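You operate a simulated robot arm through the tools that you are given. There is no shell and no other tool. Be economical: measure what you need, move in short steps, check, and stop when the job is done.

The job below is to be done with a simulated robot arm. You get a single attempt, and the scene is never put back.

TASK
Put things in order on the top of the folding table. At the end: the white room thermometer stands where the white dish brush stood; the red salsa tin stands where the blue salt drum stood; the white dish brush stands where the red salsa tin stood; the blue salt drum is in the clear spare bin; whatever was shut is shut again. Leave all else as you found it, and nothing knocked over.

It is judged by the outcome, as a careful person would: the job done as asked, and still so three seconds after it is handed in. It fails if anything else is knocked over, pushed out of place, dropped, spilled or broken.

THE ROBOT
A 6-joint arm with a two-finger parallel gripper, fixed in place. Base frame: the origin is at the foot of the arm, x ahead of it, y to its left, z up; the work surface is at about z = 70. Units: cm, rad, N and s.
With the tool pointing down near the work surface it reaches from about 22 to 72 cm from the base axis. Its first joint turns from -1.152 to 1.152 rad. Payload 2.45 kg.
The tool frame sits at the grasp point between the pads (the TCP): z along the fingers, y along the line on which they close. The tips reach 2.4 cm beyond it. The gripper opens to 6.8 cm. The fingers are 1.7 cm wide and 1 cm thick; the gripper's body (4 by 7 cm) begins 4.1 cm behind the TCP.
Orientation is that of the tool frame in the base frame, as a unit quaternion [w, x, y, z]. With the fingers straight down and closing along the base's y, the tool's x points along the base's -x, its y along +y and its z along -z.

THE INTERFACE
- The arm moves only by the tool move_arm. Its argument "moves" is a list that holds one entry, the list of rows, each a list of 7 numbers: the shift along the tool's x, y, z in m, then the turn, a rotation vector about the tool's x, y, z in rad, then the opening, from 0 (shut) to 1 (fully open). In form: [[[dx, dy, dz, rx, ry, rz, jaw], ...]]. A call has 1 to 20 rows; each row shifts and turns the commanded pose from where the row before left it, along the tool's axes as they then stand. A row lasts 0.2 s, in which the tool goes at most 5 cm and 0.15 rad; a call with a longer step from one row to the next is refused whole, and so is a gripper value outside its range. Where a pose cannot be reached the arm comes as near as it can. A force on the tool above 40 N (or 10 N above the force at the start of the call, whichever is more), or a blocked arm, ends the call early, and 0.2 s more pass. Each finger travels about 10.8 cm/s and halts on what it meets, pressing with about 34 N; the grip force reading is that of the motor and also rises with nothing between the fingers. The clock runs only during rows and for 0.2 s after the last one: add rows that do not move to give the fingers time. The reply holds the time, the measured pose of the TCP, the force on the tool along the base axes, the opening and the grip force, in the units named above and with some noise.
- Cameras (640 x 400 px; columns grow to the right, rows downward): "scene" is fixed at [16.37, 42.78, 144.29]; the picture's right is [-0.71, -0.70, 0.00], its down [-0.54, 0.55, -0.64] and it looks along [0.45, -0.45, -0.77] (base axes); focal length 322 px, centre (320, 200). "wrist" rides on the gripper at [8.4, 1.1, -7.5] in the tool frame; the picture's right is [-0.13, 0.99, 0.00], its down [-0.60, -0.08, -0.79] and it looks along [-0.79, -0.10, 0.61] (tool axes); focal length 251 px, centre (320, 200). There is no depth. A picture from a camera that has moved, and an enlarged one, comes with that camera's place and axes in the base frame and with its lens.
- capture(camera): a new picture of that camera. It takes no simulated time.
- enlarge(camera, box): a new picture of the part [left, top, right, bottom] of that camera's present view, enlarged. It takes no simulated time.
- sign_off(): hands the job in; it is judged then, once.

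Work in short steps. Places have to be worked out from the pictures, the camera data and where the tool is seen: move nearer, look again, correct. Check each grasp and each placing, and mend what went wrong. You have 120 turns and 64 pictures in all, those below and enlarged ones among them. Open the gripper and draw the arm clear of the work before you hand the job in, unless the task says otherwise; then end with one line.

The tools are called after "Emit:" by a JSON object that holds its "fn" and its "kwargs". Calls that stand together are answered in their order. move_arm: Moves the arm, as the interface text tells. Its arguments: {"type":"object","properties":{"moves":{"type":"array","items":{"type":"array","items":{"type":"array","items":{"type":"number"}}}}},"required":["moves"]} The other tools are called the same way: capture (camera) takes a picture; enlarge (camera, box) takes an enlarged picture of a part of a camera's view; sign_off () hands the job in.

At the start:

```text
clock: 0.0
tcp_pos: [44.15, 10.13, 113.15]
tool_rot: [0.0, 0.0, 1.0, 0.0]
wrist_force: [-0.3, -0.1, 0.7]
gripper_width: 6.81
finger_force: 0.1
```

scene: 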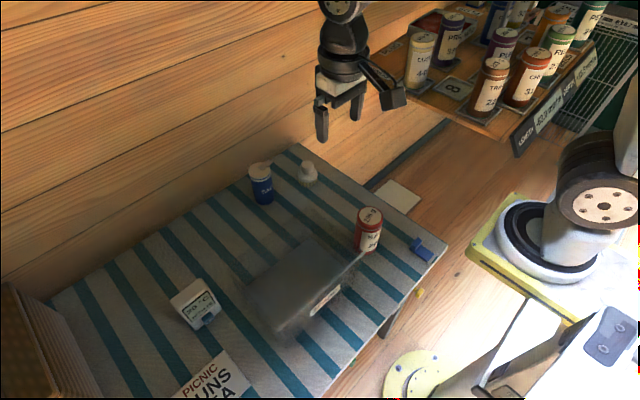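
wrist: 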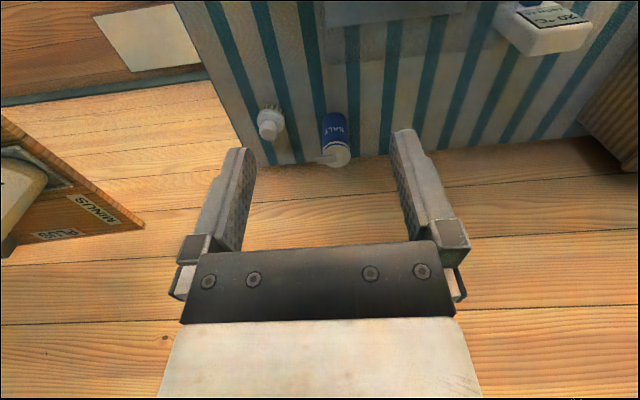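

I'll look closer at the table first: the objects, and what seems to be a clear bin that may have a lid.

Emit:
{"fn": "enlarge", "kwargs": {"camera": "scene", "box": [220, 190, 460, 340]}}

Emit:
{"fn": "enlarge", "kwargs": {"camera": "scene", "box": [220, 130, 380, 230]}}

Emit:
{"fn": "enlarge", "kwargs": {"camera": "scene", "box": [140, 250, 300, 350]}}

```text
2.67 times, centred on (340, 265) of scene
camera zoom: at [16.37, 42.78, 144.29], right [-0.71, -0.7, 0.0], down [-0.54, 0.55, -0.64], along [0.45, -0.45, -0.77], focal length 860 px, centre (267, 27)
```

zoom: 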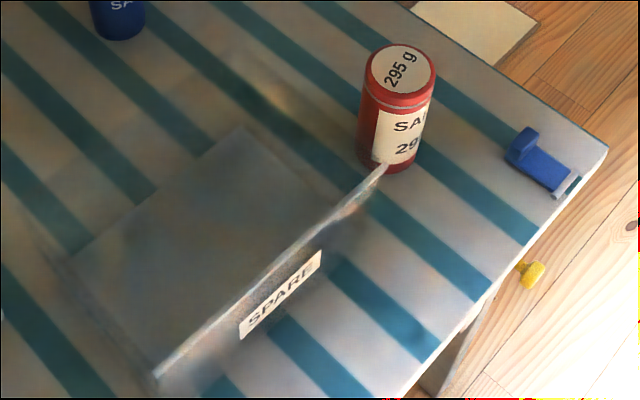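

```text
4.00 times, centred on (300, 180) of scene
camera zoom: at [16.37, 42.78, 144.29], right [-0.71, -0.7, 0.0], down [-0.54, 0.55, -0.64], along [0.45, -0.45, -0.77], focal length 1290 px, centre (400, 280)
```

zoom: 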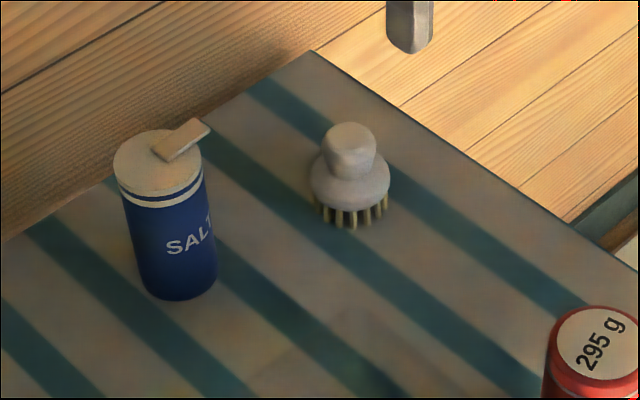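

```text
4.00 times, centred on (220, 300) of scene
camera zoom: at [16.37, 42.78, 144.29], right [-0.71, -0.7, 0.0], down [-0.54, 0.55, -0.64], along [0.45, -0.45, -0.77], focal length 1290 px, centre (720, -200)
```

zoom: 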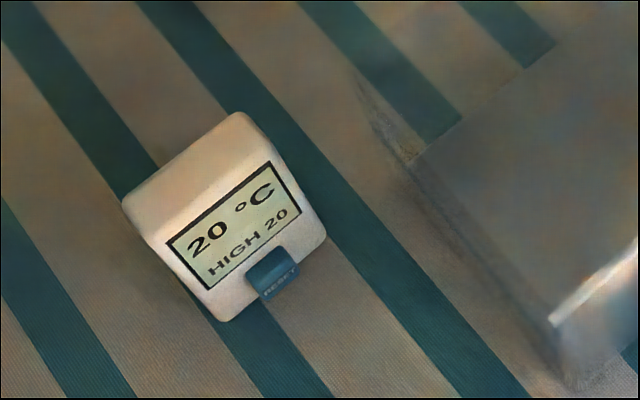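

Estimates from both views, with the surface at z≈70: salt at (71,10.5), brush at (67,-3), tin at (39,3.3), thermometer at (56,43), and the bin around (45,22). I'll back the arm off to see the bin with the wrist camera.

Emit:
{"fn": "move_arm", "kwargs": {"moves": [[[0.035, 0.02, 0, 0, 0, 0, 1], [0.035, 0.02, 0, 0, 0, 0, 1], [0.035, 0.02, 0, 0, 0, 0, 1], [0.035, 0.02, 0, 0, 0, 0, 1], [0.035, 0.02, 0, 0, 0, 0, 1], [0, 0, 0, 0, 0, 0, 1]]]}}

Emit:
{"fn": "capture", "kwargs": {"camera": "wrist"}}

Emit:
{"fn": "capture", "kwargs": {"camera": "scene"}}

```text
clock: 1.4
tcp_pos: [26.39, 20.17, 113.18]
tool_rot: [0.0, 0.0, 1.0, 0.0]
wrist_force: [0.1, -0.7, 0.7]
gripper_width: 6.83
finger_force: 0.0
```

```text
58 pictures are left
camera wrist: at [17.79, 21.2, 120.76], right [0.13, 0.99, 0.0], down [0.6, -0.08, 0.79], along [0.79, -0.1, -0.61], focal length 251 px, centre (320, 200)
```

wrist: 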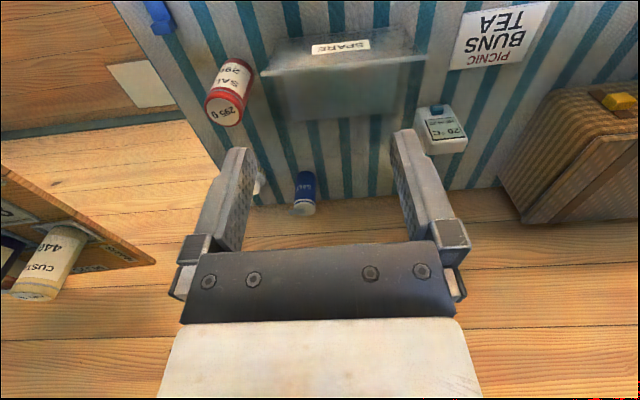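

```text
57 pictures are left
```

scene: 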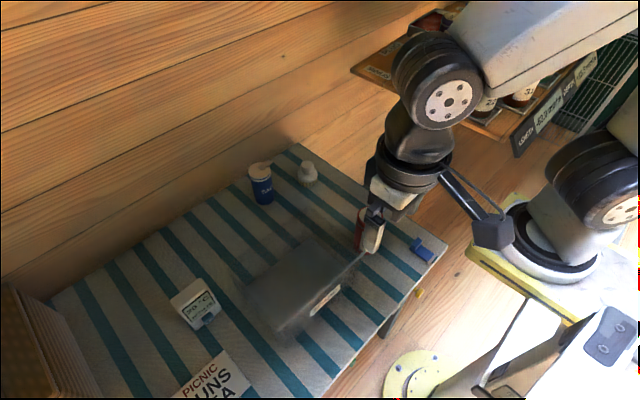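

I'll enlarge the wrist view of the bin to see whether it has a lid.

Emit:
{"fn": "enlarge", "kwargs": {"camera": "wrist", "box": [240, 0, 480, 150]}}

Emit:
{"fn": "enlarge", "kwargs": {"camera": "scene", "box": [230, 225, 390, 345]}}

```text
2.67 times, centred on (360, 75) of wrist
camera zoom: at [17.79, 21.2, 120.76], right [0.13, 0.99, 0.0], down [0.6, -0.08, 0.79], along [0.79, -0.1, -0.61], focal length 670 px, centre (213, 533)
```

zoom: 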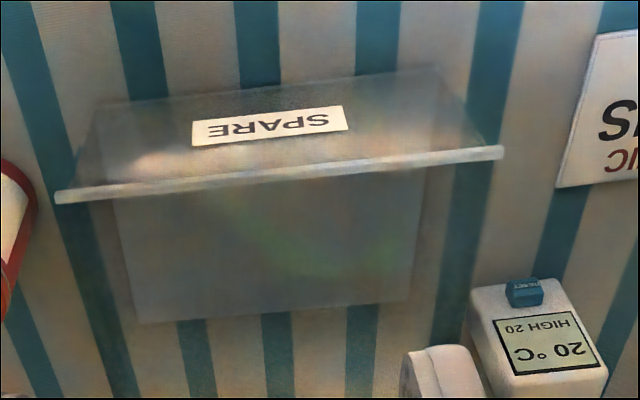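

```text
3.33 times, centred on (310, 285) of scene
camera zoom: at [16.37, 42.78, 144.29], right [-0.71, -0.7, 0.0], down [-0.54, 0.55, -0.64], along [0.45, -0.45, -0.77], focal length 1075 px, centre (353, -83)
```

zoom: 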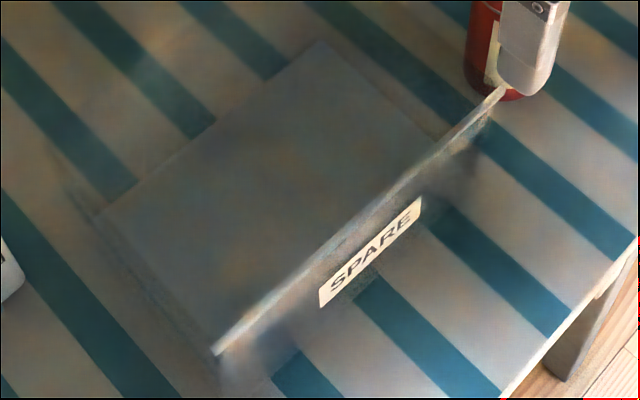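

Triangulating, the bright strip spans y≈9.4–34.5 at x≈36, z≈80.5. The grey panel's far edge is at table level, x≈53. That may mean a transparent lid with overhang, so I'll lower the arm for a flatter view.

Emit:
{"fn": "move_arm", "kwargs": {"moves": [[[0, 0, 0.04, 0, 0, 0, 1], [0, 0, 0.04, 0, 0, 0, 1], [0, 0, 0.04, 0, 0, 0, 1], [0, 0, 0.04, 0, 0, 0, 1], [0, 0, 0, 0, 0, 0, 1]]]}}

Emit:
{"fn": "capture", "kwargs": {"camera": "wrist"}}

Emit:
{"fn": "enlarge", "kwargs": {"camera": "wrist", "box": [160, 0, 480, 200]}}

```text
clock: 2.6
tcp_pos: [26.4, 20.22, 97.14]
tool_rot: [0.0, 0.0, 1.0, 0.0]
wrist_force: [0.0, 0.9, 0.2]
gripper_width: 6.82
finger_force: 0.1
```

```text
54 pictures are left
camera wrist: at [18.01, 21.18, 104.74], right [0.13, 0.99, 0.0], down [0.6, -0.08, 0.79], along [0.79, -0.1, -0.61], focal length 251 px, centre (320, 200)
```

wrist: 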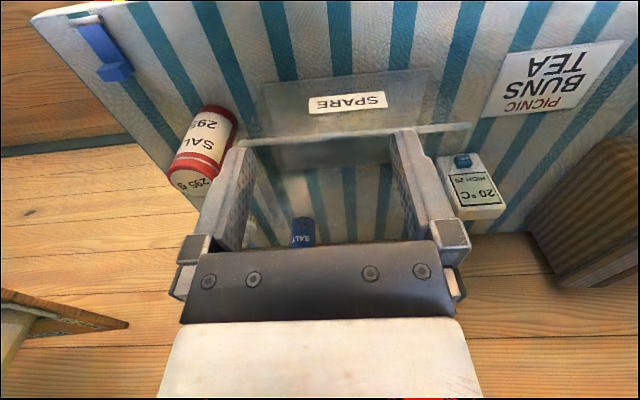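

```text
2.00 times, centred on (320, 100) of wrist
camera zoom: at [18.01, 21.18, 104.74], right [0.13, 0.99, 0.0], down [0.6, -0.08, 0.79], along [0.79, -0.1, -0.61], focal length 503 px, centre (320, 400)
```

zoom: 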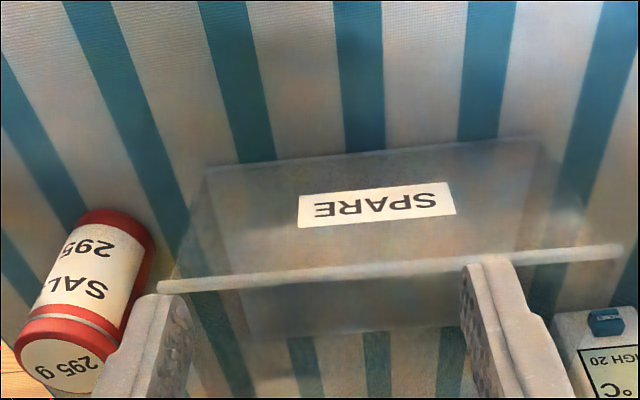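

The grey slab looks like the bin floor. To settle whether there's a lid, I'll look straight down from above with the wrist tilted.

Emit:
{"fn": "move_arm", "kwargs": {"moves": [[[0, 0, -0.045, 0, 0, 0, 1], [0, 0, -0.045, 0, 0, 0, 1], [-0.045, 0, 0, 0, 0, 0, 1], [-0.045, 0, 0, 0, 0, 0, 1], [-0.045, 0, 0, 0, 0, 0, 1], [-0.045, 0, 0, 0, 0, 0, 1], [0, 0, 0, 0, 0.15, 0, 1], [0, 0, 0, 0, 0.15, 0, 1], [0, 0, 0, 0, 0.15, 0, 1], [0, 0, 0, 0, 0.15, 0, 1], [0, 0, 0, 0, 0, 0, 1]]]}}

Emit:
{"fn": "capture", "kwargs": {"camera": "wrist"}}

```text
clock: 5.0
tcp_pos: [44.56, 19.92, 105.98]
tool_rot: [-0.297, 0.0, 0.955, -0.001]
wrist_force: [-0.1, 0.1, -0.8]
gripper_width: 6.79
finger_force: 0.0
```

```text
52 pictures are left
camera wrist: at [41.87, 21.1, 117.1], right [0.11, 0.99, -0.07], down [0.95, -0.08, 0.31], along [0.3, -0.1, -0.95], focal length 251 px, centre (320, 200)
```

wrist: 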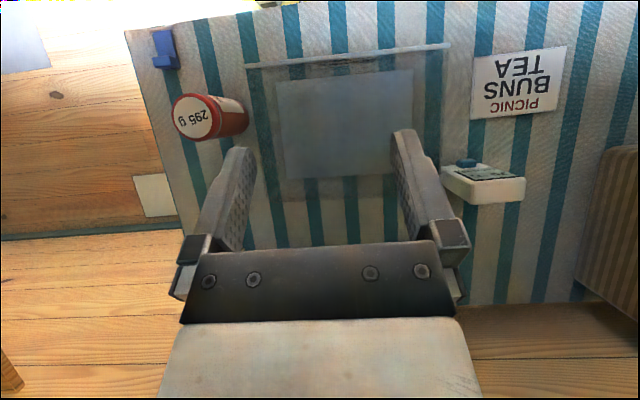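

Emit:
{"fn": "enlarge", "kwargs": {"camera": "wrist", "box": [220, 20, 470, 230]}}

```text
1.90 times, centred on (345, 125) of wrist
camera zoom: at [41.87, 21.1, 117.1], right [0.11, 0.99, -0.07], down [0.95, -0.08, 0.31], along [0.3, -0.1, -0.95], focal length 479 px, centre (272, 343)
```

zoom: 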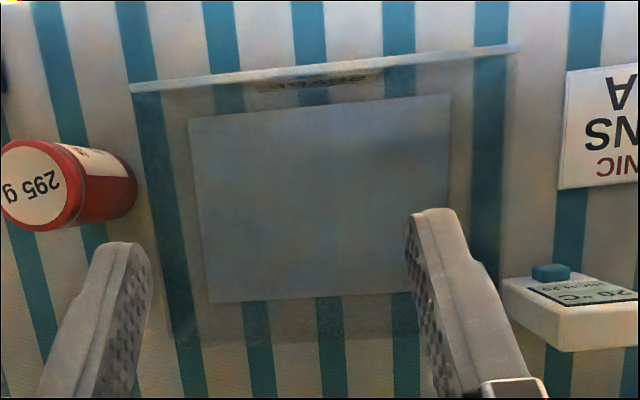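

There's a faint rim outline at the back, and a bright bar only at the front, so a clear lid is possible. I'll view from the left side with the tool turned to look along −y.

Emit:
{"fn": "move_arm", "kwargs": {"moves": [[[0, 0, 0, 0, -0.15, 0, 1], [0, 0, 0, 0, -0.15, 0, 1], [0, 0, 0, 0, -0.15, 0, 1], [0, 0, 0, 0, -0.15, 0, 1], [0.02, 0.045, 0, 0, 0, 0, 1], [0.02, 0.045, 0, 0, 0, 0, 1], [0.02, 0.045, 0, 0, 0, 0, 1], [0.02, 0.045, 0, 0, 0, 0, 1], [0, 0.045, 0, 0, 0, 0, 1], [0, 0, 0.01, 0, 0, 0.15, 1], [0, 0, 0.01, 0, 0, 0.15, 1], [0, 0, 0.01, 0, 0, 0.15, 1], [0, 0, 0.01, 0, 0, 0.15, 1], [0, 0, 0.01, 0, 0, 0.15, 1], [0, 0, 0.01, 0, 0, 0.15, 1], [0, 0, 0.01, 0, 0, 0.15, 1], [0, 0, 0.01, 0, 0, 0.15, 1], [0, 0, 0.01, 0, 0, 0.15, 1], [0, 0, 0.01, 0, 0, 0.15, 1]]]}}

Emit:
{"fn": "capture", "kwargs": {"camera": "wrist"}}

```text
clock: 9.0
tcp_pos: [36.6, 42.63, 96.24]
tool_rot: [0.0, 0.682, 0.732, -0.001]
wrist_force: [-0.7, -0.5, 0.8]
gripper_width: 6.78
finger_force: 0.0
```

```text
50 pictures are left
camera wrist: at [37.06, 51.04, 103.76], right [1.0, -0.06, 0.0], down [-0.04, -0.61, 0.79], along [-0.05, -0.79, -0.61], focal length 251 px, centre (320, 200)
```

wrist: 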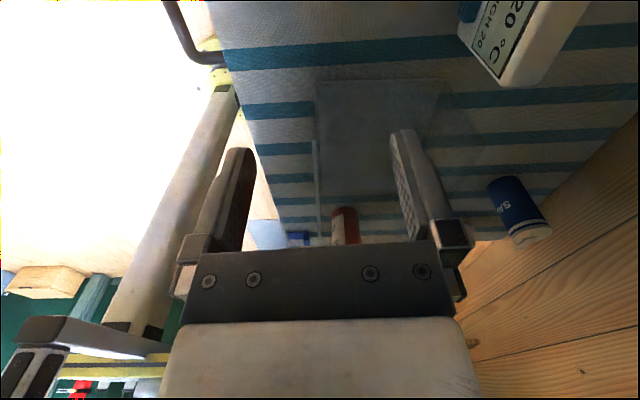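

Emit:
{"fn": "enlarge", "kwargs": {"camera": "wrist", "box": [270, 50, 470, 250]}}

```text
2.00 times, centred on (370, 150) of wrist
camera zoom: at [37.06, 51.04, 103.76], right [1.0, -0.06, 0.0], down [-0.04, -0.61, 0.79], along [-0.05, -0.79, -0.61], focal length 503 px, centre (220, 300)
```

zoom: 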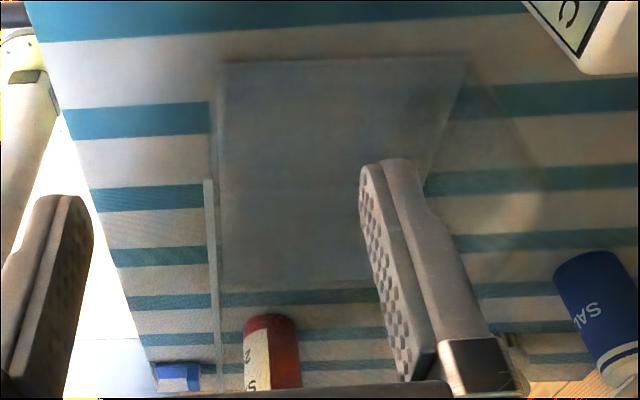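

No tint is visible, but the picture can't rule out a clear lid. I'll probe gently with closed fingers over the bin centre: contact near z≈81 would mean a lid.

Emit:
{"fn": "move_arm", "kwargs": {"moves": [[[-0.04, 0.014, 0, 0, 0, 0, 0], [-0.04, 0.014, 0, 0, 0, 0, 0], [-0.04, 0.014, 0, 0, 0, 0, 0], [-0.04, 0.014, 0, 0, 0, 0, 0], [-0.04, 0.014, 0, 0, 0, 0, 0], [0, 0, 0.03, 0, 0, 0, 0], [0, 0, 0.03, 0, 0, 0, 0], [0, 0, 0.03, 0, 0, 0, 0], [0, 0, 0, 0, 0, 0, 0], [0, 0, 0.005, 0, 0, 0, 0], [0, 0, 0.005, 0, 0, 0, 0], [0, 0, 0.005, 0, 0, 0, 0], [0, 0, 0.005, 0, 0, 0, 0], [0, 0, 0.005, 0, 0, 0, 0], [0, 0, 0.005, 0, 0, 0, 0], [0, 0, 0.005, 0, 0, 0, 0], [0, 0, 0.005, 0, 0, 0, 0]]]}}

Emit:
{"fn": "capture", "kwargs": {"camera": "wrist"}}

Emit:
{"fn": "enlarge", "kwargs": {"camera": "scene", "box": [200, 160, 440, 350]}}

```text
clock: 12.6
tcp_pos: [44.94, 23.23, 83.11]
tool_rot: [0.0, 0.682, 0.732, 0.0]
wrist_force: [0.4, 0.7, 0.0]
gripper_width: 0.01
finger_force: 23.3
```

```text
48 pictures are left
camera wrist: at [45.36, 31.58, 90.67], right [1.0, -0.06, 0.0], down [-0.04, -0.61, 0.79], along [-0.05, -0.79, -0.61], focal length 251 px, centre (320, 200)
```

wrist: 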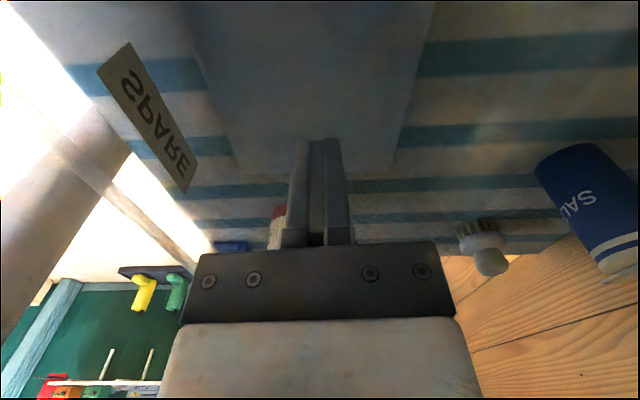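

```text
2.11 times, centred on (320, 255) of scene
camera zoom: at [16.37, 42.78, 144.29], right [-0.71, -0.7, 0.0], down [-0.54, 0.55, -0.64], along [0.45, -0.45, -0.77], focal length 679 px, centre (320, 84)
```

zoom: 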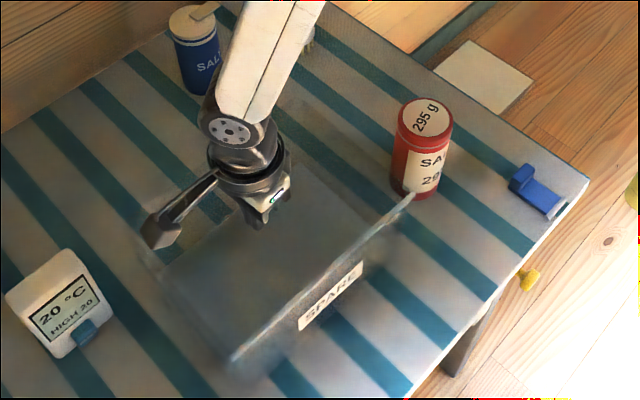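

No contact with the tips at z≈80.7. I'll probe a few cm further down.

Emit:
{"fn": "move_arm", "kwargs": {"moves": [[[0, 0, 0.005, 0, 0, 0, 0], [0, 0, 0.005, 0, 0, 0, 0], [0, 0, 0.005, 0, 0, 0, 0], [0, 0, 0.005, 0, 0, 0, 0], [0, 0, 0.005, 0, 0, 0, 0], [0, 0, 0.005, 0, 0, 0, 0], [0, 0, 0.005, 0, 0, 0, 0], [0, 0, 0.005, 0, 0, 0, 0]]]}}

Emit:
{"fn": "capture", "kwargs": {"camera": "wrist"}}

```text
clock: 14.4
tcp_pos: [45.02, 23.3, 79.03]
tool_rot: [0.0, 0.681, 0.732, 0.001]
wrist_force: [-1.2, -0.3, 0.2]
gripper_width: 0.04
finger_force: 23.3
```

```text
46 pictures are left
camera wrist: at [45.5, 31.7, 86.71], right [1.0, -0.06, 0.0], down [-0.04, -0.61, 0.79], along [-0.05, -0.79, -0.61], focal length 251 px, centre (320, 200)
```

wrist: 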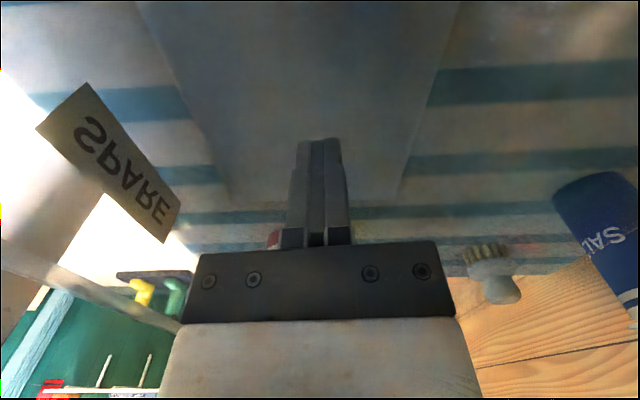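

No contact down to tip z≈76.6, so the bin has an open top and no lid. I'll rise, straighten the yaw and look at the salt drum from nearer.

Emit:
{"fn": "move_arm", "kwargs": {"moves": [[[0, 0, -0.045, 0, 0, 0, 0], [0, 0, -0.045, 0, 0, 0, 0], [0, 0, -0.045, 0, 0, 0, 0], [0, 0, -0.045, 0, 0, 0, 0], [0, 0, 0, 0, 0, -0.15, 1], [0, 0, 0, 0, 0, -0.15, 1], [0, 0, 0, 0, 0, -0.15, 1], [0, 0, 0, 0, 0, -0.15, 1], [0, 0, 0, 0, 0, -0.15, 1], [0, 0, 0, 0, 0, -0.15, 1], [0, 0, 0, 0, 0, -0.15, 1], [0, 0, 0, 0, 0, -0.15, 1], [0, 0, 0, 0, 0, -0.15, 1], [0, 0, 0, 0, 0, -0.15, 1], [-0.02, -0.032, 0.015, 0, 0, 0, 1], [-0.02, -0.032, 0.015, 0, 0, 0, 1], [-0.02, -0.032, 0.015, 0, 0, 0, 1], [-0.02, -0.032, 0.015, 0, 0, 0, 1], [0, 0, 0, 0, 0, 0, 1]]]}}

Emit:
{"fn": "capture", "kwargs": {"camera": "wrist"}}

```text
clock: 18.4
tcp_pos: [53.11, 10.44, 91.17]
tool_rot: [0.0, 0.001, 1.0, 0.001]
wrist_force: [0.0, 0.1, -0.5]
gripper_width: 6.81
finger_force: 0.0
```

```text
45 pictures are left
camera wrist: at [44.65, 11.42, 98.64], right [0.13, 0.99, 0.0], down [0.6, -0.08, 0.79], along [0.79, -0.1, -0.61], focal length 251 px, centre (320, 200)
```

wrist: 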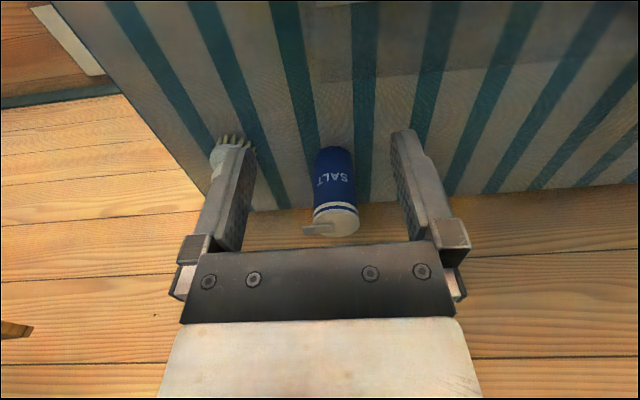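

Emit:
{"fn": "enlarge", "kwargs": {"camera": "wrist", "box": [260, 120, 420, 240]}}

```text
3.33 times, centred on (340, 180) of wrist
camera zoom: at [44.65, 11.42, 98.64], right [0.13, 0.99, 0.0], down [0.6, -0.08, 0.79], along [0.79, -0.1, -0.61], focal length 838 px, centre (253, 267)
```

zoom: 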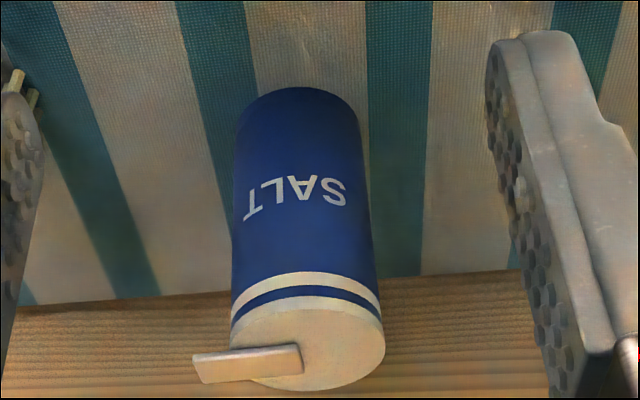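

The salt drum is at about (72.3, 10.25), diameter ≈5.9, top z≈81.5. Its spout tab points to −y, so I'll turn the gripper about 40° to clear the tab, hover above the drum and see how far the arm reaches.

Emit:
{"fn": "move_arm", "kwargs": {"moves": [[[-0.038, 0, -0.004, 0, 0, 0, 1], [-0.038, 0, -0.004, 0, 0, 0, 1], [-0.038, 0, 0, 0, 0, 0, 1], [-0.038, 0, 0, 0, 0, 0, 1], [-0.038, 0, 0, 0, 0, 0, 1], [0, 0, 0, 0, 0, 0.14, 1], [0, 0, 0, 0, 0, 0.14, 1], [0, 0, 0, 0, 0, 0.14, 1], [0, 0, 0, 0, 0, 0.14, 1], [0, 0, 0, 0, 0, 0.14, 1], [0, 0, 0, 0, 0, 0, 1]]]}}

Emit:
{"fn": "enlarge", "kwargs": {"camera": "scene", "box": [200, 100, 360, 220]}}

Emit:
{"fn": "capture", "kwargs": {"camera": "wrist"}}

```text
clock: 20.8
tcp_pos: [71.99, 10.38, 91.85]
tool_rot: [0.0, 0.344, 0.939, 0.0]
wrist_force: [-0.1, 0.4, -0.1]
gripper_width: 6.81
finger_force: 0.1
```

```text
3.33 times, centred on (280, 160) of scene
camera zoom: at [16.37, 42.78, 144.29], right [-0.71, -0.7, 0.0], down [-0.54, 0.55, -0.64], along [0.45, -0.45, -0.77], focal length 1075 px, centre (453, 333)
```

zoom: 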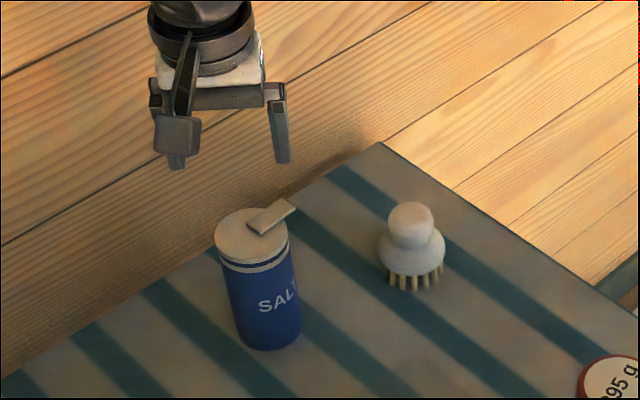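

```text
42 pictures are left
camera wrist: at [66.28, 16.62, 99.47], right [0.74, 0.67, 0.0], down [0.41, -0.45, 0.79], along [0.53, -0.59, -0.61], focal length 251 px, centre (320, 200)
```

wrist: 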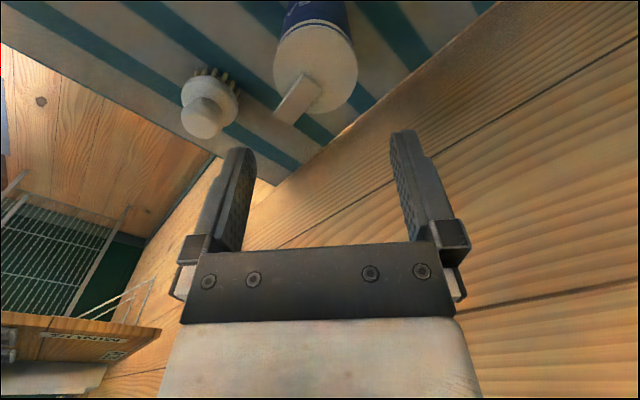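

The reach is fine at this height, and the top disc puts the drum centre at ≈(72.0,10.2). I'll descend to TCP z≈79.5, with the jaw open.

Emit:
{"fn": "move_arm", "kwargs": {"moves": [[[-0.001, -0.0014, 0.025, 0, 0, 0, 1], [0, 0, 0.025, 0, 0, 0, 1], [0, 0, 0.01, 0, 0, 0, 1], [0, 0, 0.01, 0, 0, 0, 1], [0, 0, 0.01, 0, 0, 0, 1], [0, 0, 0.01, 0, 0, 0, 1], [0, 0, 0.01, 0, 0, 0, 1], [0, 0, 0.01, 0, 0, 0, 1], [0, 0, 0.01, 0, 0, 0, 1], [0, 0, 0.003, 0, 0, 0, 1], [0, 0, 0, 0, 0, 0, 1]]]}}

Emit:
{"fn": "enlarge", "kwargs": {"camera": "scene", "box": [200, 120, 320, 220]}}

Emit:
{"fn": "capture", "kwargs": {"camera": "wrist"}}

```text
clock: 23.2
tcp_pos: [72.08, 10.24, 79.75]
tool_rot: [0.001, 0.343, 0.939, -0.001]
wrist_force: [0.2, -0.7, 0.3]
gripper_width: 6.78
finger_force: 0.0
```

```text
4.00 times, centred on (260, 170) of scene
camera zoom: at [16.37, 42.78, 144.29], right [-0.71, -0.7, 0.0], down [-0.54, 0.55, -0.64], along [0.45, -0.45, -0.77], focal length 1290 px, centre (560, 320)
```

zoom: 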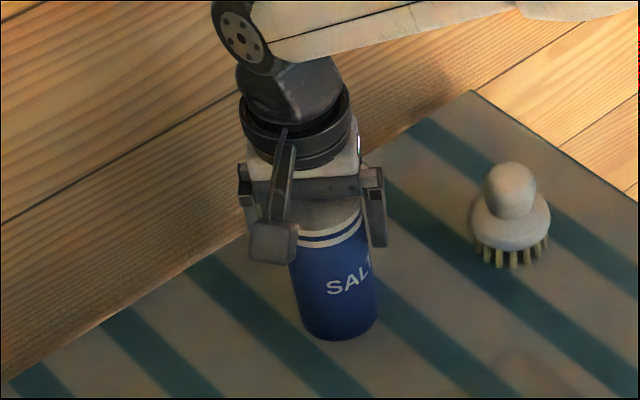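

```text
40 pictures are left
camera wrist: at [66.22, 16.4, 87.21], right [0.74, 0.68, 0.0], down [0.41, -0.45, 0.79], along [0.54, -0.58, -0.61], focal length 251 px, centre (320, 200)
```

wrist: 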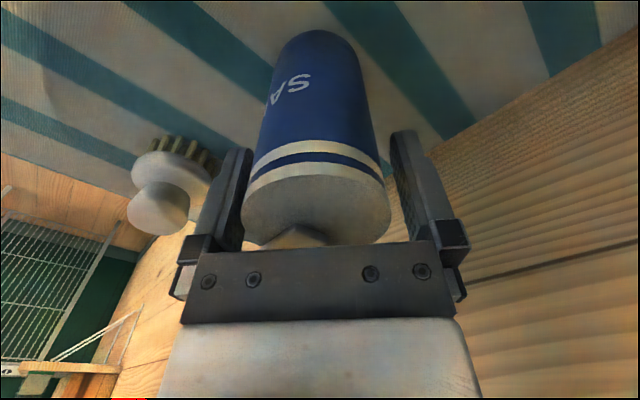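

The fingers straddle the drum cleanly. Closing on it now.

Emit:
{"fn": "move_arm", "kwargs": {"moves": [[[0, 0, 0, 0, 0, 0, 0.7], [0, 0, 0, 0, 0, 0, 0.5], [0, 0, 0, 0, 0, 0, 0.5], [0, 0, 0, 0, 0, 0, 0.5]]]}}

```text
clock: 24.2
tcp_pos: [72.0, 10.08, 79.66]
tool_rot: [0.001, 0.342, 0.94, 0.001]
wrist_force: [0.0, -0.5, 0.2]
gripper_width: 5.67
finger_force: 34.5
```

It's held at width 5.67. I'll lift it and carry it over the bin centre.

Emit:
{"fn": "move_arm", "kwargs": {"moves": [[[0, 0, -0.01, 0, 0, 0, 0.5], [0, 0, -0.03, 0, 0, 0, 0.5], [0, 0, -0.04, 0, 0, 0, 0.5], [0, 0, -0.04, 0, 0, 0, 0.5], [0, 0, -0.04, 0, 0, 0, 0.5], [0, 0, -0.02, 0, 0, 0, 0.5], [0.0319, -0.0096, 0, 0, 0, 0, 0.5], [0.0319, -0.0096, 0, 0, 0, 0, 0.5], [0.0319, -0.0096, 0, 0, 0, 0, 0.5], [0.0319, -0.0096, 0, 0, 0, 0, 0.5], [0.0319, -0.0096, 0, 0, 0, 0, 0.5], [0.0319, -0.0096, 0, 0, 0, 0, 0.5], [0.0319, -0.0096, 0, 0, 0, 0, 0.5], [0.0319, -0.0096, 0, 0, 0, 0, 0.5], [0.0319, -0.0096, 0, 0, 0, 0, 0.5], [0, 0, 0, 0, 0, 0, 0.5]]]}}

Emit:
{"fn": "capture", "kwargs": {"camera": "scene"}}

Emit:
{"fn": "capture", "kwargs": {"camera": "wrist"}}

```text
clock: 27.6
tcp_pos: [44.5, 22.26, 97.63]
tool_rot: [0.0, 0.343, 0.939, 0.0]
wrist_force: [-0.3, 0.5, -2.1]
gripper_width: 5.65
finger_force: 34.1
```

```text
39 pictures are left
```

scene: 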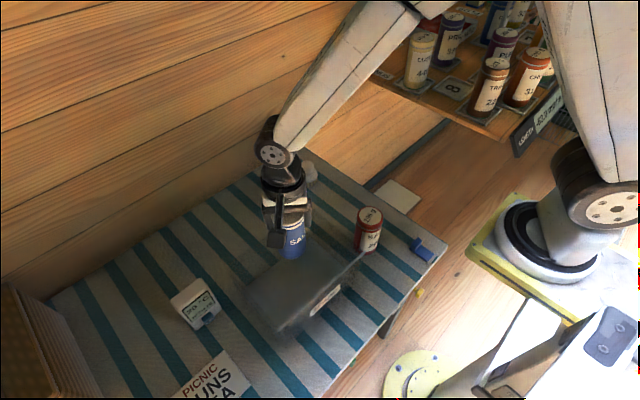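

```text
38 pictures are left
camera wrist: at [38.75, 28.45, 105.17], right [0.74, 0.68, 0.0], down [0.41, -0.45, 0.79], along [0.54, -0.58, -0.61], focal length 251 px, centre (320, 200)
```

wrist: 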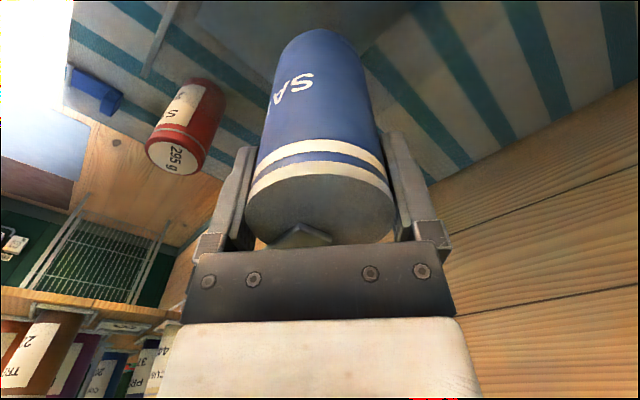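

The drum is over the bin. I'll lower it to just above the floor.

Emit:
{"fn": "move_arm", "kwargs": {"moves": [[[0, 0, 0.03, 0, 0, 0, 0.5], [0, 0, 0.03, 0, 0, 0, 0.5], [0, 0, 0.03, 0, 0, 0, 0.5], [0, 0, 0.03, 0, 0, 0, 0.5], [0, 0, 0.02, 0, 0, 0, 0.5], [0, 0, 0.01, 0, 0, 0, 0.5], [0, 0, 0.01, 0, 0, 0, 0.5], [0, 0, 0, 0, 0, 0, 0.5]]]}}

Emit:
{"fn": "enlarge", "kwargs": {"camera": "scene", "box": [220, 190, 400, 340]}}

```text
clock: 29.4
tcp_pos: [44.49, 22.13, 81.6]
tool_rot: [0.0, 0.343, 0.939, 0.0]
wrist_force: [0.2, 0.2, -1.9]
gripper_width: 5.64
finger_force: 34.2
```

```text
2.67 times, centred on (310, 265) of scene
camera zoom: at [16.37, 42.78, 144.29], right [-0.71, -0.7, 0.0], down [-0.54, 0.55, -0.64], along [0.45, -0.45, -0.77], focal length 860 px, centre (347, 27)
```

zoom: 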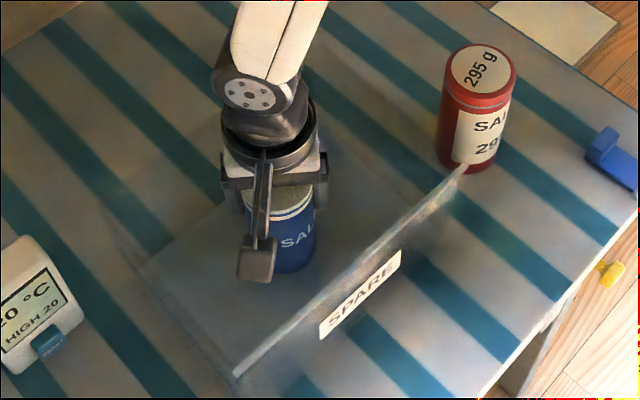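

Bottom is at about z≈72. I'll continue in small steps until it touches down.

Emit:
{"fn": "move_arm", "kwargs": {"moves": [[[0, 0, 0.003, 0, 0, 0, 0.5], [0, 0, 0.003, 0, 0, 0, 0.5], [0, 0, 0.003, 0, 0, 0, 0.5], [0, 0, 0.003, 0, 0, 0, 0.5]]]}}

```text
clock: 30.4
tcp_pos: [44.5, 22.17, 80.48]
tool_rot: [0.001, 0.342, 0.94, -0.001]
wrist_force: [-0.4, 0.3, -3.0]
gripper_width: 5.65
finger_force: 33.6
```

Emit:
{"fn": "move_arm", "kwargs": {"moves": [[[0, 0, 0.002, 0, 0, 0, 0.5], [0, 0, 0.002, 0, 0, 0, 0.5], [0, 0, 0, 0, 0, 0, 0.5]]]}}

```text
clock: 31.2
tcp_pos: [44.52, 22.19, 80.01]
tool_rot: [0.0, 0.343, 0.939, 0.001]
wrist_force: [-2.2, 0.4, 7.0]
gripper_width: 5.66
finger_force: 33.9
```

Contact: force is up by about 9 N and the drum sits on the floor. I'll open and rise.

Emit:
{"fn": "move_arm", "kwargs": {"moves": [[[0, 0, -0.001, 0, 0, 0, 0.8], [0, 0, 0, 0, 0, 0, 1], [0, 0, 0, 0, 0, 0, 1], [0, 0, 0, 0, 0, 0, 1], [0, 0, -0.02, 0, 0, 0, 1], [0, 0, -0.03, 0, 0, 0, 1], [0, 0, -0.04, 0, 0, 0, 1], [0, 0, -0.04, 0, 0, 0, 1], [0, 0, -0.04, 0, 0, 0, 1], [0, 0, 0, 0, 0, 0, 1]]]}}

Emit:
{"fn": "capture", "kwargs": {"camera": "wrist"}}

Emit:
{"fn": "enlarge", "kwargs": {"camera": "scene", "box": [220, 190, 460, 340]}}

```text
clock: 33.4
tcp_pos: [44.52, 22.13, 97.22]
tool_rot: [-0.001, 0.342, 0.94, 0.0]
wrist_force: [-0.4, 0.6, -0.2]
gripper_width: 6.8
finger_force: 0.1
```

```text
36 pictures are left
camera wrist: at [38.66, 28.29, 104.8], right [0.74, 0.68, 0.0], down [0.41, -0.45, 0.79], along [0.54, -0.58, -0.61], focal length 251 px, centre (320, 200)
```

wrist: 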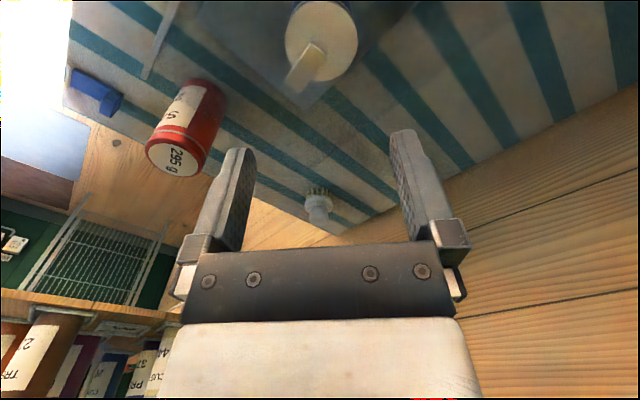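

```text
2.67 times, centred on (340, 265) of scene
camera zoom: at [16.37, 42.78, 144.29], right [-0.71, -0.7, 0.0], down [-0.54, 0.55, -0.64], along [0.45, -0.45, -0.77], focal length 860 px, centre (267, 27)
```

zoom: 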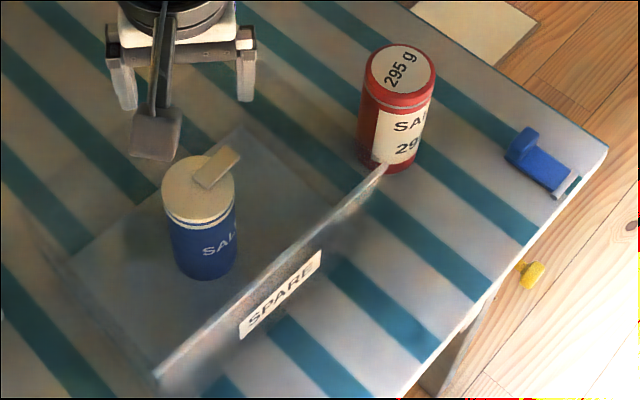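

The salt drum stands in the bin. Next is the tin, estimated at (39.9,2.0) with top z≈83.4. I'll go near it for a closer measurement.

Emit:
{"fn": "move_arm", "kwargs": {"moves": [[[0, 0, 0, 0, 0, -0.14, 1], [0, 0, 0, 0, 0, -0.14, 1], [0, 0, 0, 0, 0, -0.14, 1], [0, 0, 0, 0, 0, -0.14, 1], [0, 0, 0, 0, 0, -0.14, 1], [0.021, -0.04, 0, 0, 0, 0, 1], [0.021, -0.04, 0, 0, 0, 0, 1], [0.021, -0.04, 0, 0, 0, 0, 1], [0.021, -0.04, 0, 0, 0, 0, 1], [0.021, -0.04, 0, 0, 0, 0, 1], [0, 0, 0, 0, 0, 0, 1]]]}}

Emit:
{"fn": "capture", "kwargs": {"camera": "wrist"}}

```text
clock: 35.8
tcp_pos: [35.3, 2.41, 97.24]
tool_rot: [0.0, 0.0, 1.0, 0.0]
wrist_force: [-0.6, 0.1, 0.4]
gripper_width: 6.8
finger_force: 0.1
out of reach, approached as far as the arm can: row 10
```

```text
34 pictures are left
camera wrist: at [26.9, 3.44, 104.93], right [0.13, 0.99, 0.0], down [0.6, -0.08, 0.79], along [0.79, -0.1, -0.61], focal length 251 px, centre (320, 200)
```

wrist: 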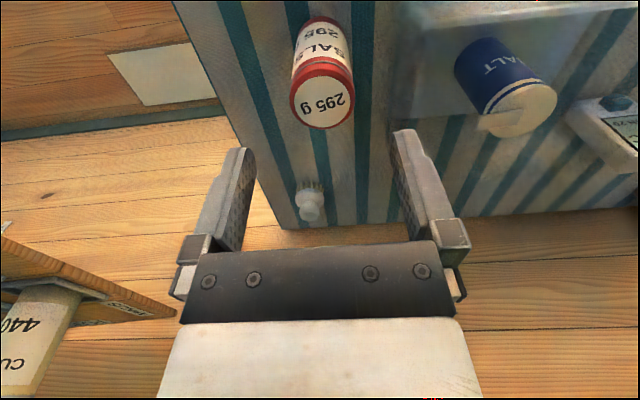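

The tin centre is confirmed at ≈(39.95, 2.0), diameter ≈6. I'll hover above it first to check the commanded alignment.

Emit:
{"fn": "move_arm", "kwargs": {"moves": [[[-0.0235, -0.002, 0.01, 0, 0, 0, 1], [-0.0235, -0.002, 0.02, 0, 0, 0, 1], [0, 0, 0, 0, 0, 0, 1]]]}}

Emit:
{"fn": "capture", "kwargs": {"camera": "wrist"}}

```text
clock: 36.6
tcp_pos: [39.88, 1.82, 94.25]
tool_rot: [0.001, 0.0, 1.0, 0.0]
wrist_force: [-0.3, 0.4, -0.8]
gripper_width: 6.82
finger_force: 0.0
```

```text
33 pictures are left
camera wrist: at [31.51, 2.84, 101.73], right [0.13, 0.99, 0.0], down [0.6, -0.08, 0.79], along [0.79, -0.1, -0.61], focal length 251 px, centre (320, 200)
```

wrist: 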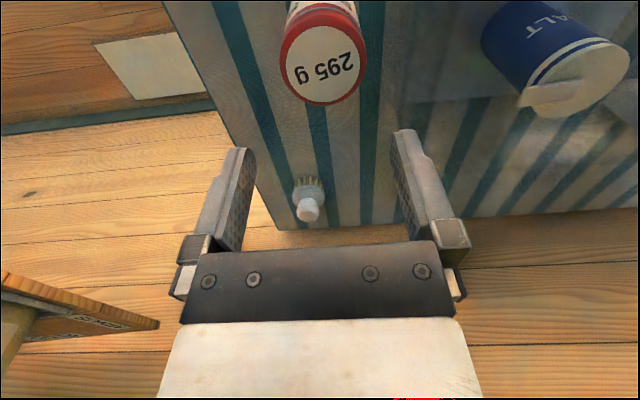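

Centre confirmed at ≈(39.8,2.03). I'll descend to grip height with a small y correction.

Emit:
{"fn": "move_arm", "kwargs": {"moves": [[[0, 0.002, 0.025, 0, 0, 0, 1], [0, 0, 0.025, 0, 0, 0, 1], [0, 0, 0.02, 0, 0, 0, 1], [0, 0, 0.01, 0, 0, 0, 1], [0, 0, 0.01, 0, 0, 0, 1], [0, 0, 0.01, 0, 0, 0, 1], [0, 0, 0.01, 0, 0, 0, 1], [0, 0, 0.01, 0, 0, 0, 1], [0, 0, 0.01, 0, 0, 0, 1], [0, 0, 0.01, 0, 0, 0, 1], [0, 0, 0, 0, 0, 0, 1]]]}}

Emit:
{"fn": "capture", "kwargs": {"camera": "wrist"}}

```text
clock: 39.0
tcp_pos: [39.84, 2.05, 80.13]
tool_rot: [0.001, 0.0, 1.0, 0.0]
wrist_force: [0.5, -0.5, -0.2]
gripper_width: 6.82
finger_force: 0.1
```

```text
32 pictures are left
camera wrist: at [31.35, 3.06, 87.67], right [0.13, 0.99, 0.0], down [0.6, -0.08, 0.79], along [0.79, -0.1, -0.61], focal length 251 px, centre (320, 200)
```

wrist: 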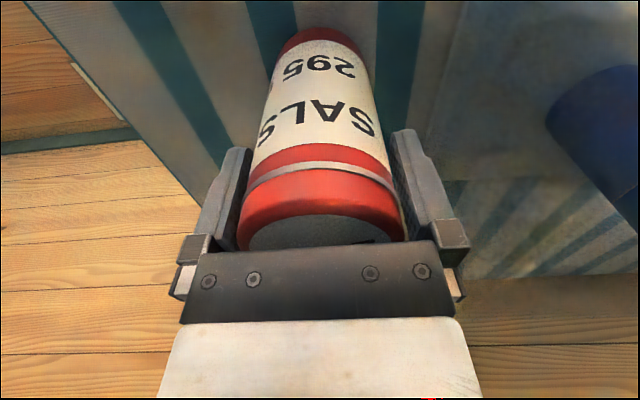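

The fingers straddle it. Close and lift.

Emit:
{"fn": "move_arm", "kwargs": {"moves": [[[0, 0, 0, 0, 0, 0, 0.7], [0, 0, 0, 0, 0, 0, 0.5], [0, 0, 0, 0, 0, 0, 0.5], [0, 0, 0, 0, 0, 0, 0.5], [0, 0, 0, 0, 0, 0, 0.5]]]}}

```text
clock: 40.2
tcp_pos: [39.81, 2.0, 80.06]
tool_rot: [0.0, 0.0, 1.0, 0.0]
wrist_force: [-0.5, 0.0, 0.3]
gripper_width: 6.15
finger_force: 33.8
```

It's gripped at 6.15, at TCP (39.8,2.0,80.06). I'll lift it and carry it to the salt's old spot (72.0,10.15).

Emit:
{"fn": "move_arm", "kwargs": {"moves": [[[0, 0, -0.01, 0, 0, 0, 0.5], [0, 0, -0.03, 0, 0, 0, 0.5], [0, 0, -0.04, 0, 0, 0, 0.5], [0, 0, -0.04, 0, 0, 0, 0.5], [0, 0, -0.03, 0, 0, 0, 0.5], [-0.0358, 0.009, 0, 0, 0, 0, 0.5], [-0.0358, 0.009, 0, 0, 0, 0, 0.5], [-0.0358, 0.009, 0, 0, 0, 0, 0.5], [-0.0358, 0.009, 0, 0, 0, 0, 0.5], [-0.0358, 0.009, 0, 0, 0, 0, 0.5], [-0.0358, 0.009, 0, 0, 0, 0, 0.5], [-0.0358, 0.009, 0, 0, 0, 0, 0.5], [-0.0358, 0.009, 0, 0, 0, 0, 0.5], [-0.0358, 0.009, 0, 0, 0, 0, 0.5], [0, 0, 0, 0, 0, 0, 0.5], [0, 0, 0, 0, 0, 0, 0.5]]]}}

Emit:
{"fn": "capture", "kwargs": {"camera": "scene"}}

```text
clock: 43.6
tcp_pos: [72.19, 10.17, 95.02]
tool_rot: [-0.001, 0.001, 1.0, 0.0]
wrist_force: [-0.6, 0.1, -3.2]
gripper_width: 6.14
finger_force: 34.2
```

```text
31 pictures are left
```

scene: 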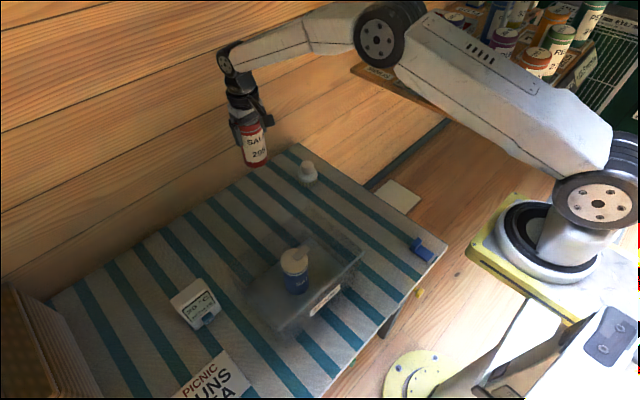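

I'll lower it to just above the table.

Emit:
{"fn": "move_arm", "kwargs": {"moves": [[[0.001, 0, 0.03, 0, 0, 0, 0.5], [0, 0, 0.03, 0, 0, 0, 0.5], [0, 0, 0.03, 0, 0, 0, 0.5], [0, 0, 0.03, 0, 0, 0, 0.5], [0, 0, 0.015, 0, 0, 0, 0.5], [0, 0, 0.008, 0, 0, 0, 0.5], [0, 0, 0, 0, 0, 0, 0.5], [0, 0, 0.003, 0, 0, 0, 0.5], [0, 0, 0.002, 0, 0, 0, 0.5], [0, 0, 0, 0, 0, 0, 0.5]]]}}

```text
clock: 45.8
tcp_pos: [72.11, 10.04, 80.41]
tool_rot: [-0.001, -0.001, 1.0, 0.0]
wrist_force: [0.9, -0.2, -3.2]
gripper_width: 6.14
finger_force: 34.0
```

Emit:
{"fn": "move_arm", "kwargs": {"moves": [[[0, 0, 0.002, 0, 0, 0, 0.5], [0, 0, 0.002, 0, 0, 0, 0.5], [0, 0, 0, 0, 0, 0, 0.5]]]}}

```text
clock: 46.6
tcp_pos: [72.05, 10.1, 80.03]
tool_rot: [0.001, 0.0, 1.0, -0.001]
wrist_force: [-5.6, -1.5, 15.1]
gripper_width: 6.13
finger_force: 33.7
```

It's on the table. I'll release and rise straight up.

Emit:
{"fn": "move_arm", "kwargs": {"moves": [[[0, 0, -0.0015, 0, 0, 0, 0.5], [0, 0, 0, 0, 0, 0, 0.8], [0, 0, 0, 0, 0, 0, 1], [0, 0, 0, 0, 0, 0, 1], [0, 0, 0, 0, 0, 0, 1], [0, 0, -0.01, 0, 0, 0, 1], [0, 0, -0.02, 0, 0, 0, 1], [0, 0, -0.03, 0, 0, 0, 1], [0, 0, -0.04, 0, 0, 0, 1], [0, 0, -0.02, 0, 0, 0, 1], [0.04, -0.026, 0, 0, 0, 0, 1], [0.04, -0.026, 0, 0, 0, 0, 1], [0.04, -0.026, 0, 0, 0, 0, 1], [0.04, -0.026, 0, 0, 0, 0, 1], [0.02, -0.026, 0, 0, 0, 0, 1], [0, 0, 0, 0, 0, 0, 1]]]}}

Emit:
{"fn": "capture", "kwargs": {"camera": "wrist"}}

Emit:
{"fn": "enlarge", "kwargs": {"camera": "scene", "box": [220, 110, 380, 230]}}

```text
clock: 50.0
tcp_pos: [54.4, -2.68, 92.06]
tool_rot: [0.0, 0.001, 1.0, 0.0]
wrist_force: [0.2, 0.2, 0.5]
gripper_width: 6.8
finger_force: 0.1
```

```text
30 pictures are left
camera wrist: at [45.87, -1.56, 99.79], right [0.13, 0.99, 0.0], down [0.6, -0.08, 0.79], along [0.79, -0.1, -0.61], focal length 251 px, centre (320, 200)
```

wrist: 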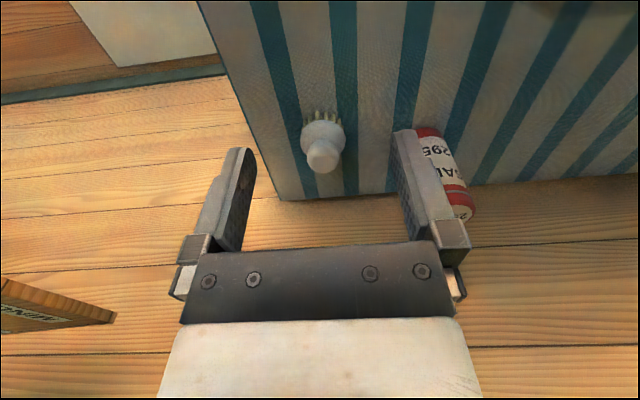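

```text
3.33 times, centred on (300, 170) of scene
camera zoom: at [16.37, 42.78, 144.29], right [-0.71, -0.7, 0.0], down [-0.54, 0.55, -0.64], along [0.45, -0.45, -0.77], focal length 1075 px, centre (387, 300)
```

zoom: 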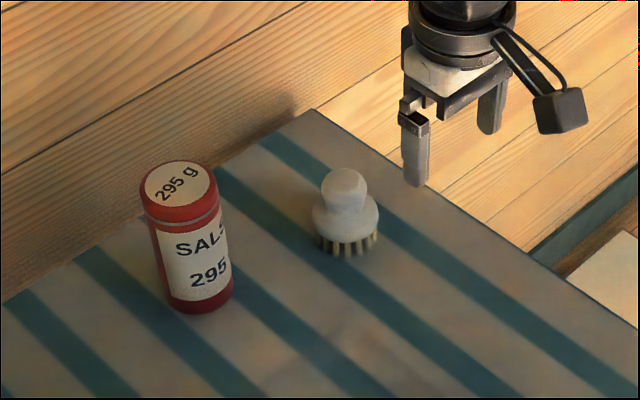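

The tin stands at the salt's spot. The brush knob top is at about (68.5,-4,76). I'll hover above it for precise alignment.

Emit:
{"fn": "move_arm", "kwargs": {"moves": [[[-0.035, -0.003, -0.01, 0, 0, 0, 1], [-0.035, -0.003, 0, 0, 0, 0, 1], [-0.035, -0.003, 0, 0, 0, 0, 1], [-0.035, -0.003, 0, 0, 0, 0, 1], [0, 0, 0.02, 0, 0, 0, 1], [0, 0, 0.02, 0, 0, 0, 1], [0, 0, 0.02, 0, 0, 0, 1], [0, 0, 0, 0, 0, 0, 1]]]}}

Emit:
{"fn": "capture", "kwargs": {"camera": "wrist"}}

Emit:
{"fn": "enlarge", "kwargs": {"camera": "scene", "box": [240, 110, 360, 220]}}

```text
clock: 51.8
tcp_pos: [67.91, -4.0, 87.18]
tool_rot: [0.001, 0.0, 1.0, 0.001]
wrist_force: [0.4, -0.2, 1.2]
gripper_width: 6.79
finger_force: 0.2
```

```text
28 pictures are left
camera wrist: at [59.57, -2.95, 94.66], right [0.13, 0.99, 0.0], down [0.6, -0.08, 0.79], along [0.79, -0.1, -0.61], focal length 251 px, centre (320, 200)
```

wrist: 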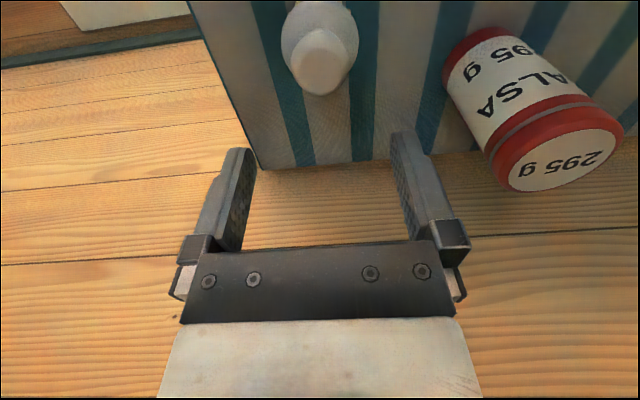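

```text
3.64 times, centred on (300, 165) of scene
camera zoom: at [16.37, 42.78, 144.29], right [-0.71, -0.7, 0.0], down [-0.54, 0.55, -0.64], along [0.45, -0.45, -0.77], focal length 1172 px, centre (393, 327)
```

zoom: 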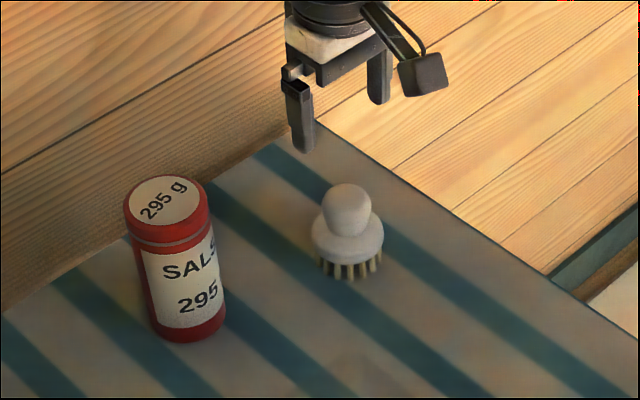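

Knob at ≈(67.9,-3.75), top z≈77.2, ~4 cm wide. I'll lower so the tips sit at ~74.2, around the knob and above its collar.

Emit:
{"fn": "move_arm", "kwargs": {"moves": [[[0, 0.0025, 0.03, 0, 0, 0, 1], [0, 0, 0.03, 0, 0, 0, 1], [0, 0, 0.02, 0, 0, 0, 1], [0, 0, 0.01, 0, 0, 0, 1], [0, 0, 0.01, 0, 0, 0, 1], [0, 0, 0.005, 0, 0, 0, 1], [0, 0, 0, 0, 0, 0, 1]]]}}

Emit:
{"fn": "capture", "kwargs": {"camera": "wrist"}}

Emit:
{"fn": "enlarge", "kwargs": {"camera": "scene", "box": [260, 130, 360, 210]}}

```text
clock: 53.4
tcp_pos: [68.03, -3.77, 76.62]
tool_rot: [0.0, 0.0, 1.0, 0.0]
wrist_force: [-0.1, -0.5, 0.6]
gripper_width: 6.82
finger_force: 0.2
```

```text
26 pictures are left
camera wrist: at [59.56, -2.72, 84.16], right [0.13, 0.99, 0.0], down [0.6, -0.08, 0.79], along [0.79, -0.1, -0.61], focal length 251 px, centre (320, 200)
```

wrist: 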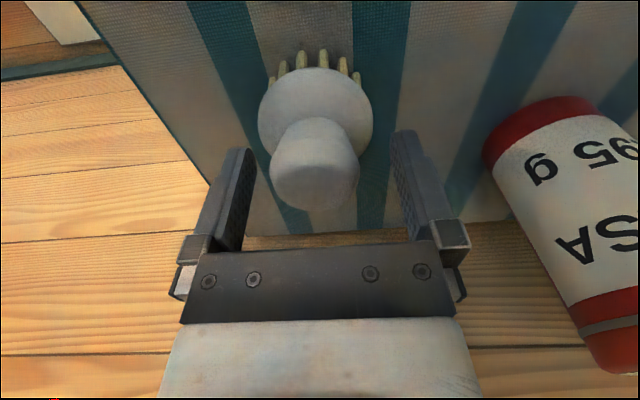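

```text
5.00 times, centred on (310, 170) of scene
camera zoom: at [16.37, 42.78, 144.29], right [-0.71, -0.7, 0.0], down [-0.54, 0.55, -0.64], along [0.45, -0.45, -0.77], focal length 1612 px, centre (370, 350)
```

zoom: 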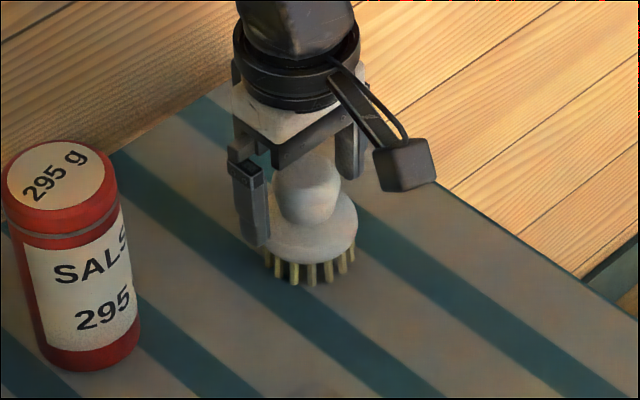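

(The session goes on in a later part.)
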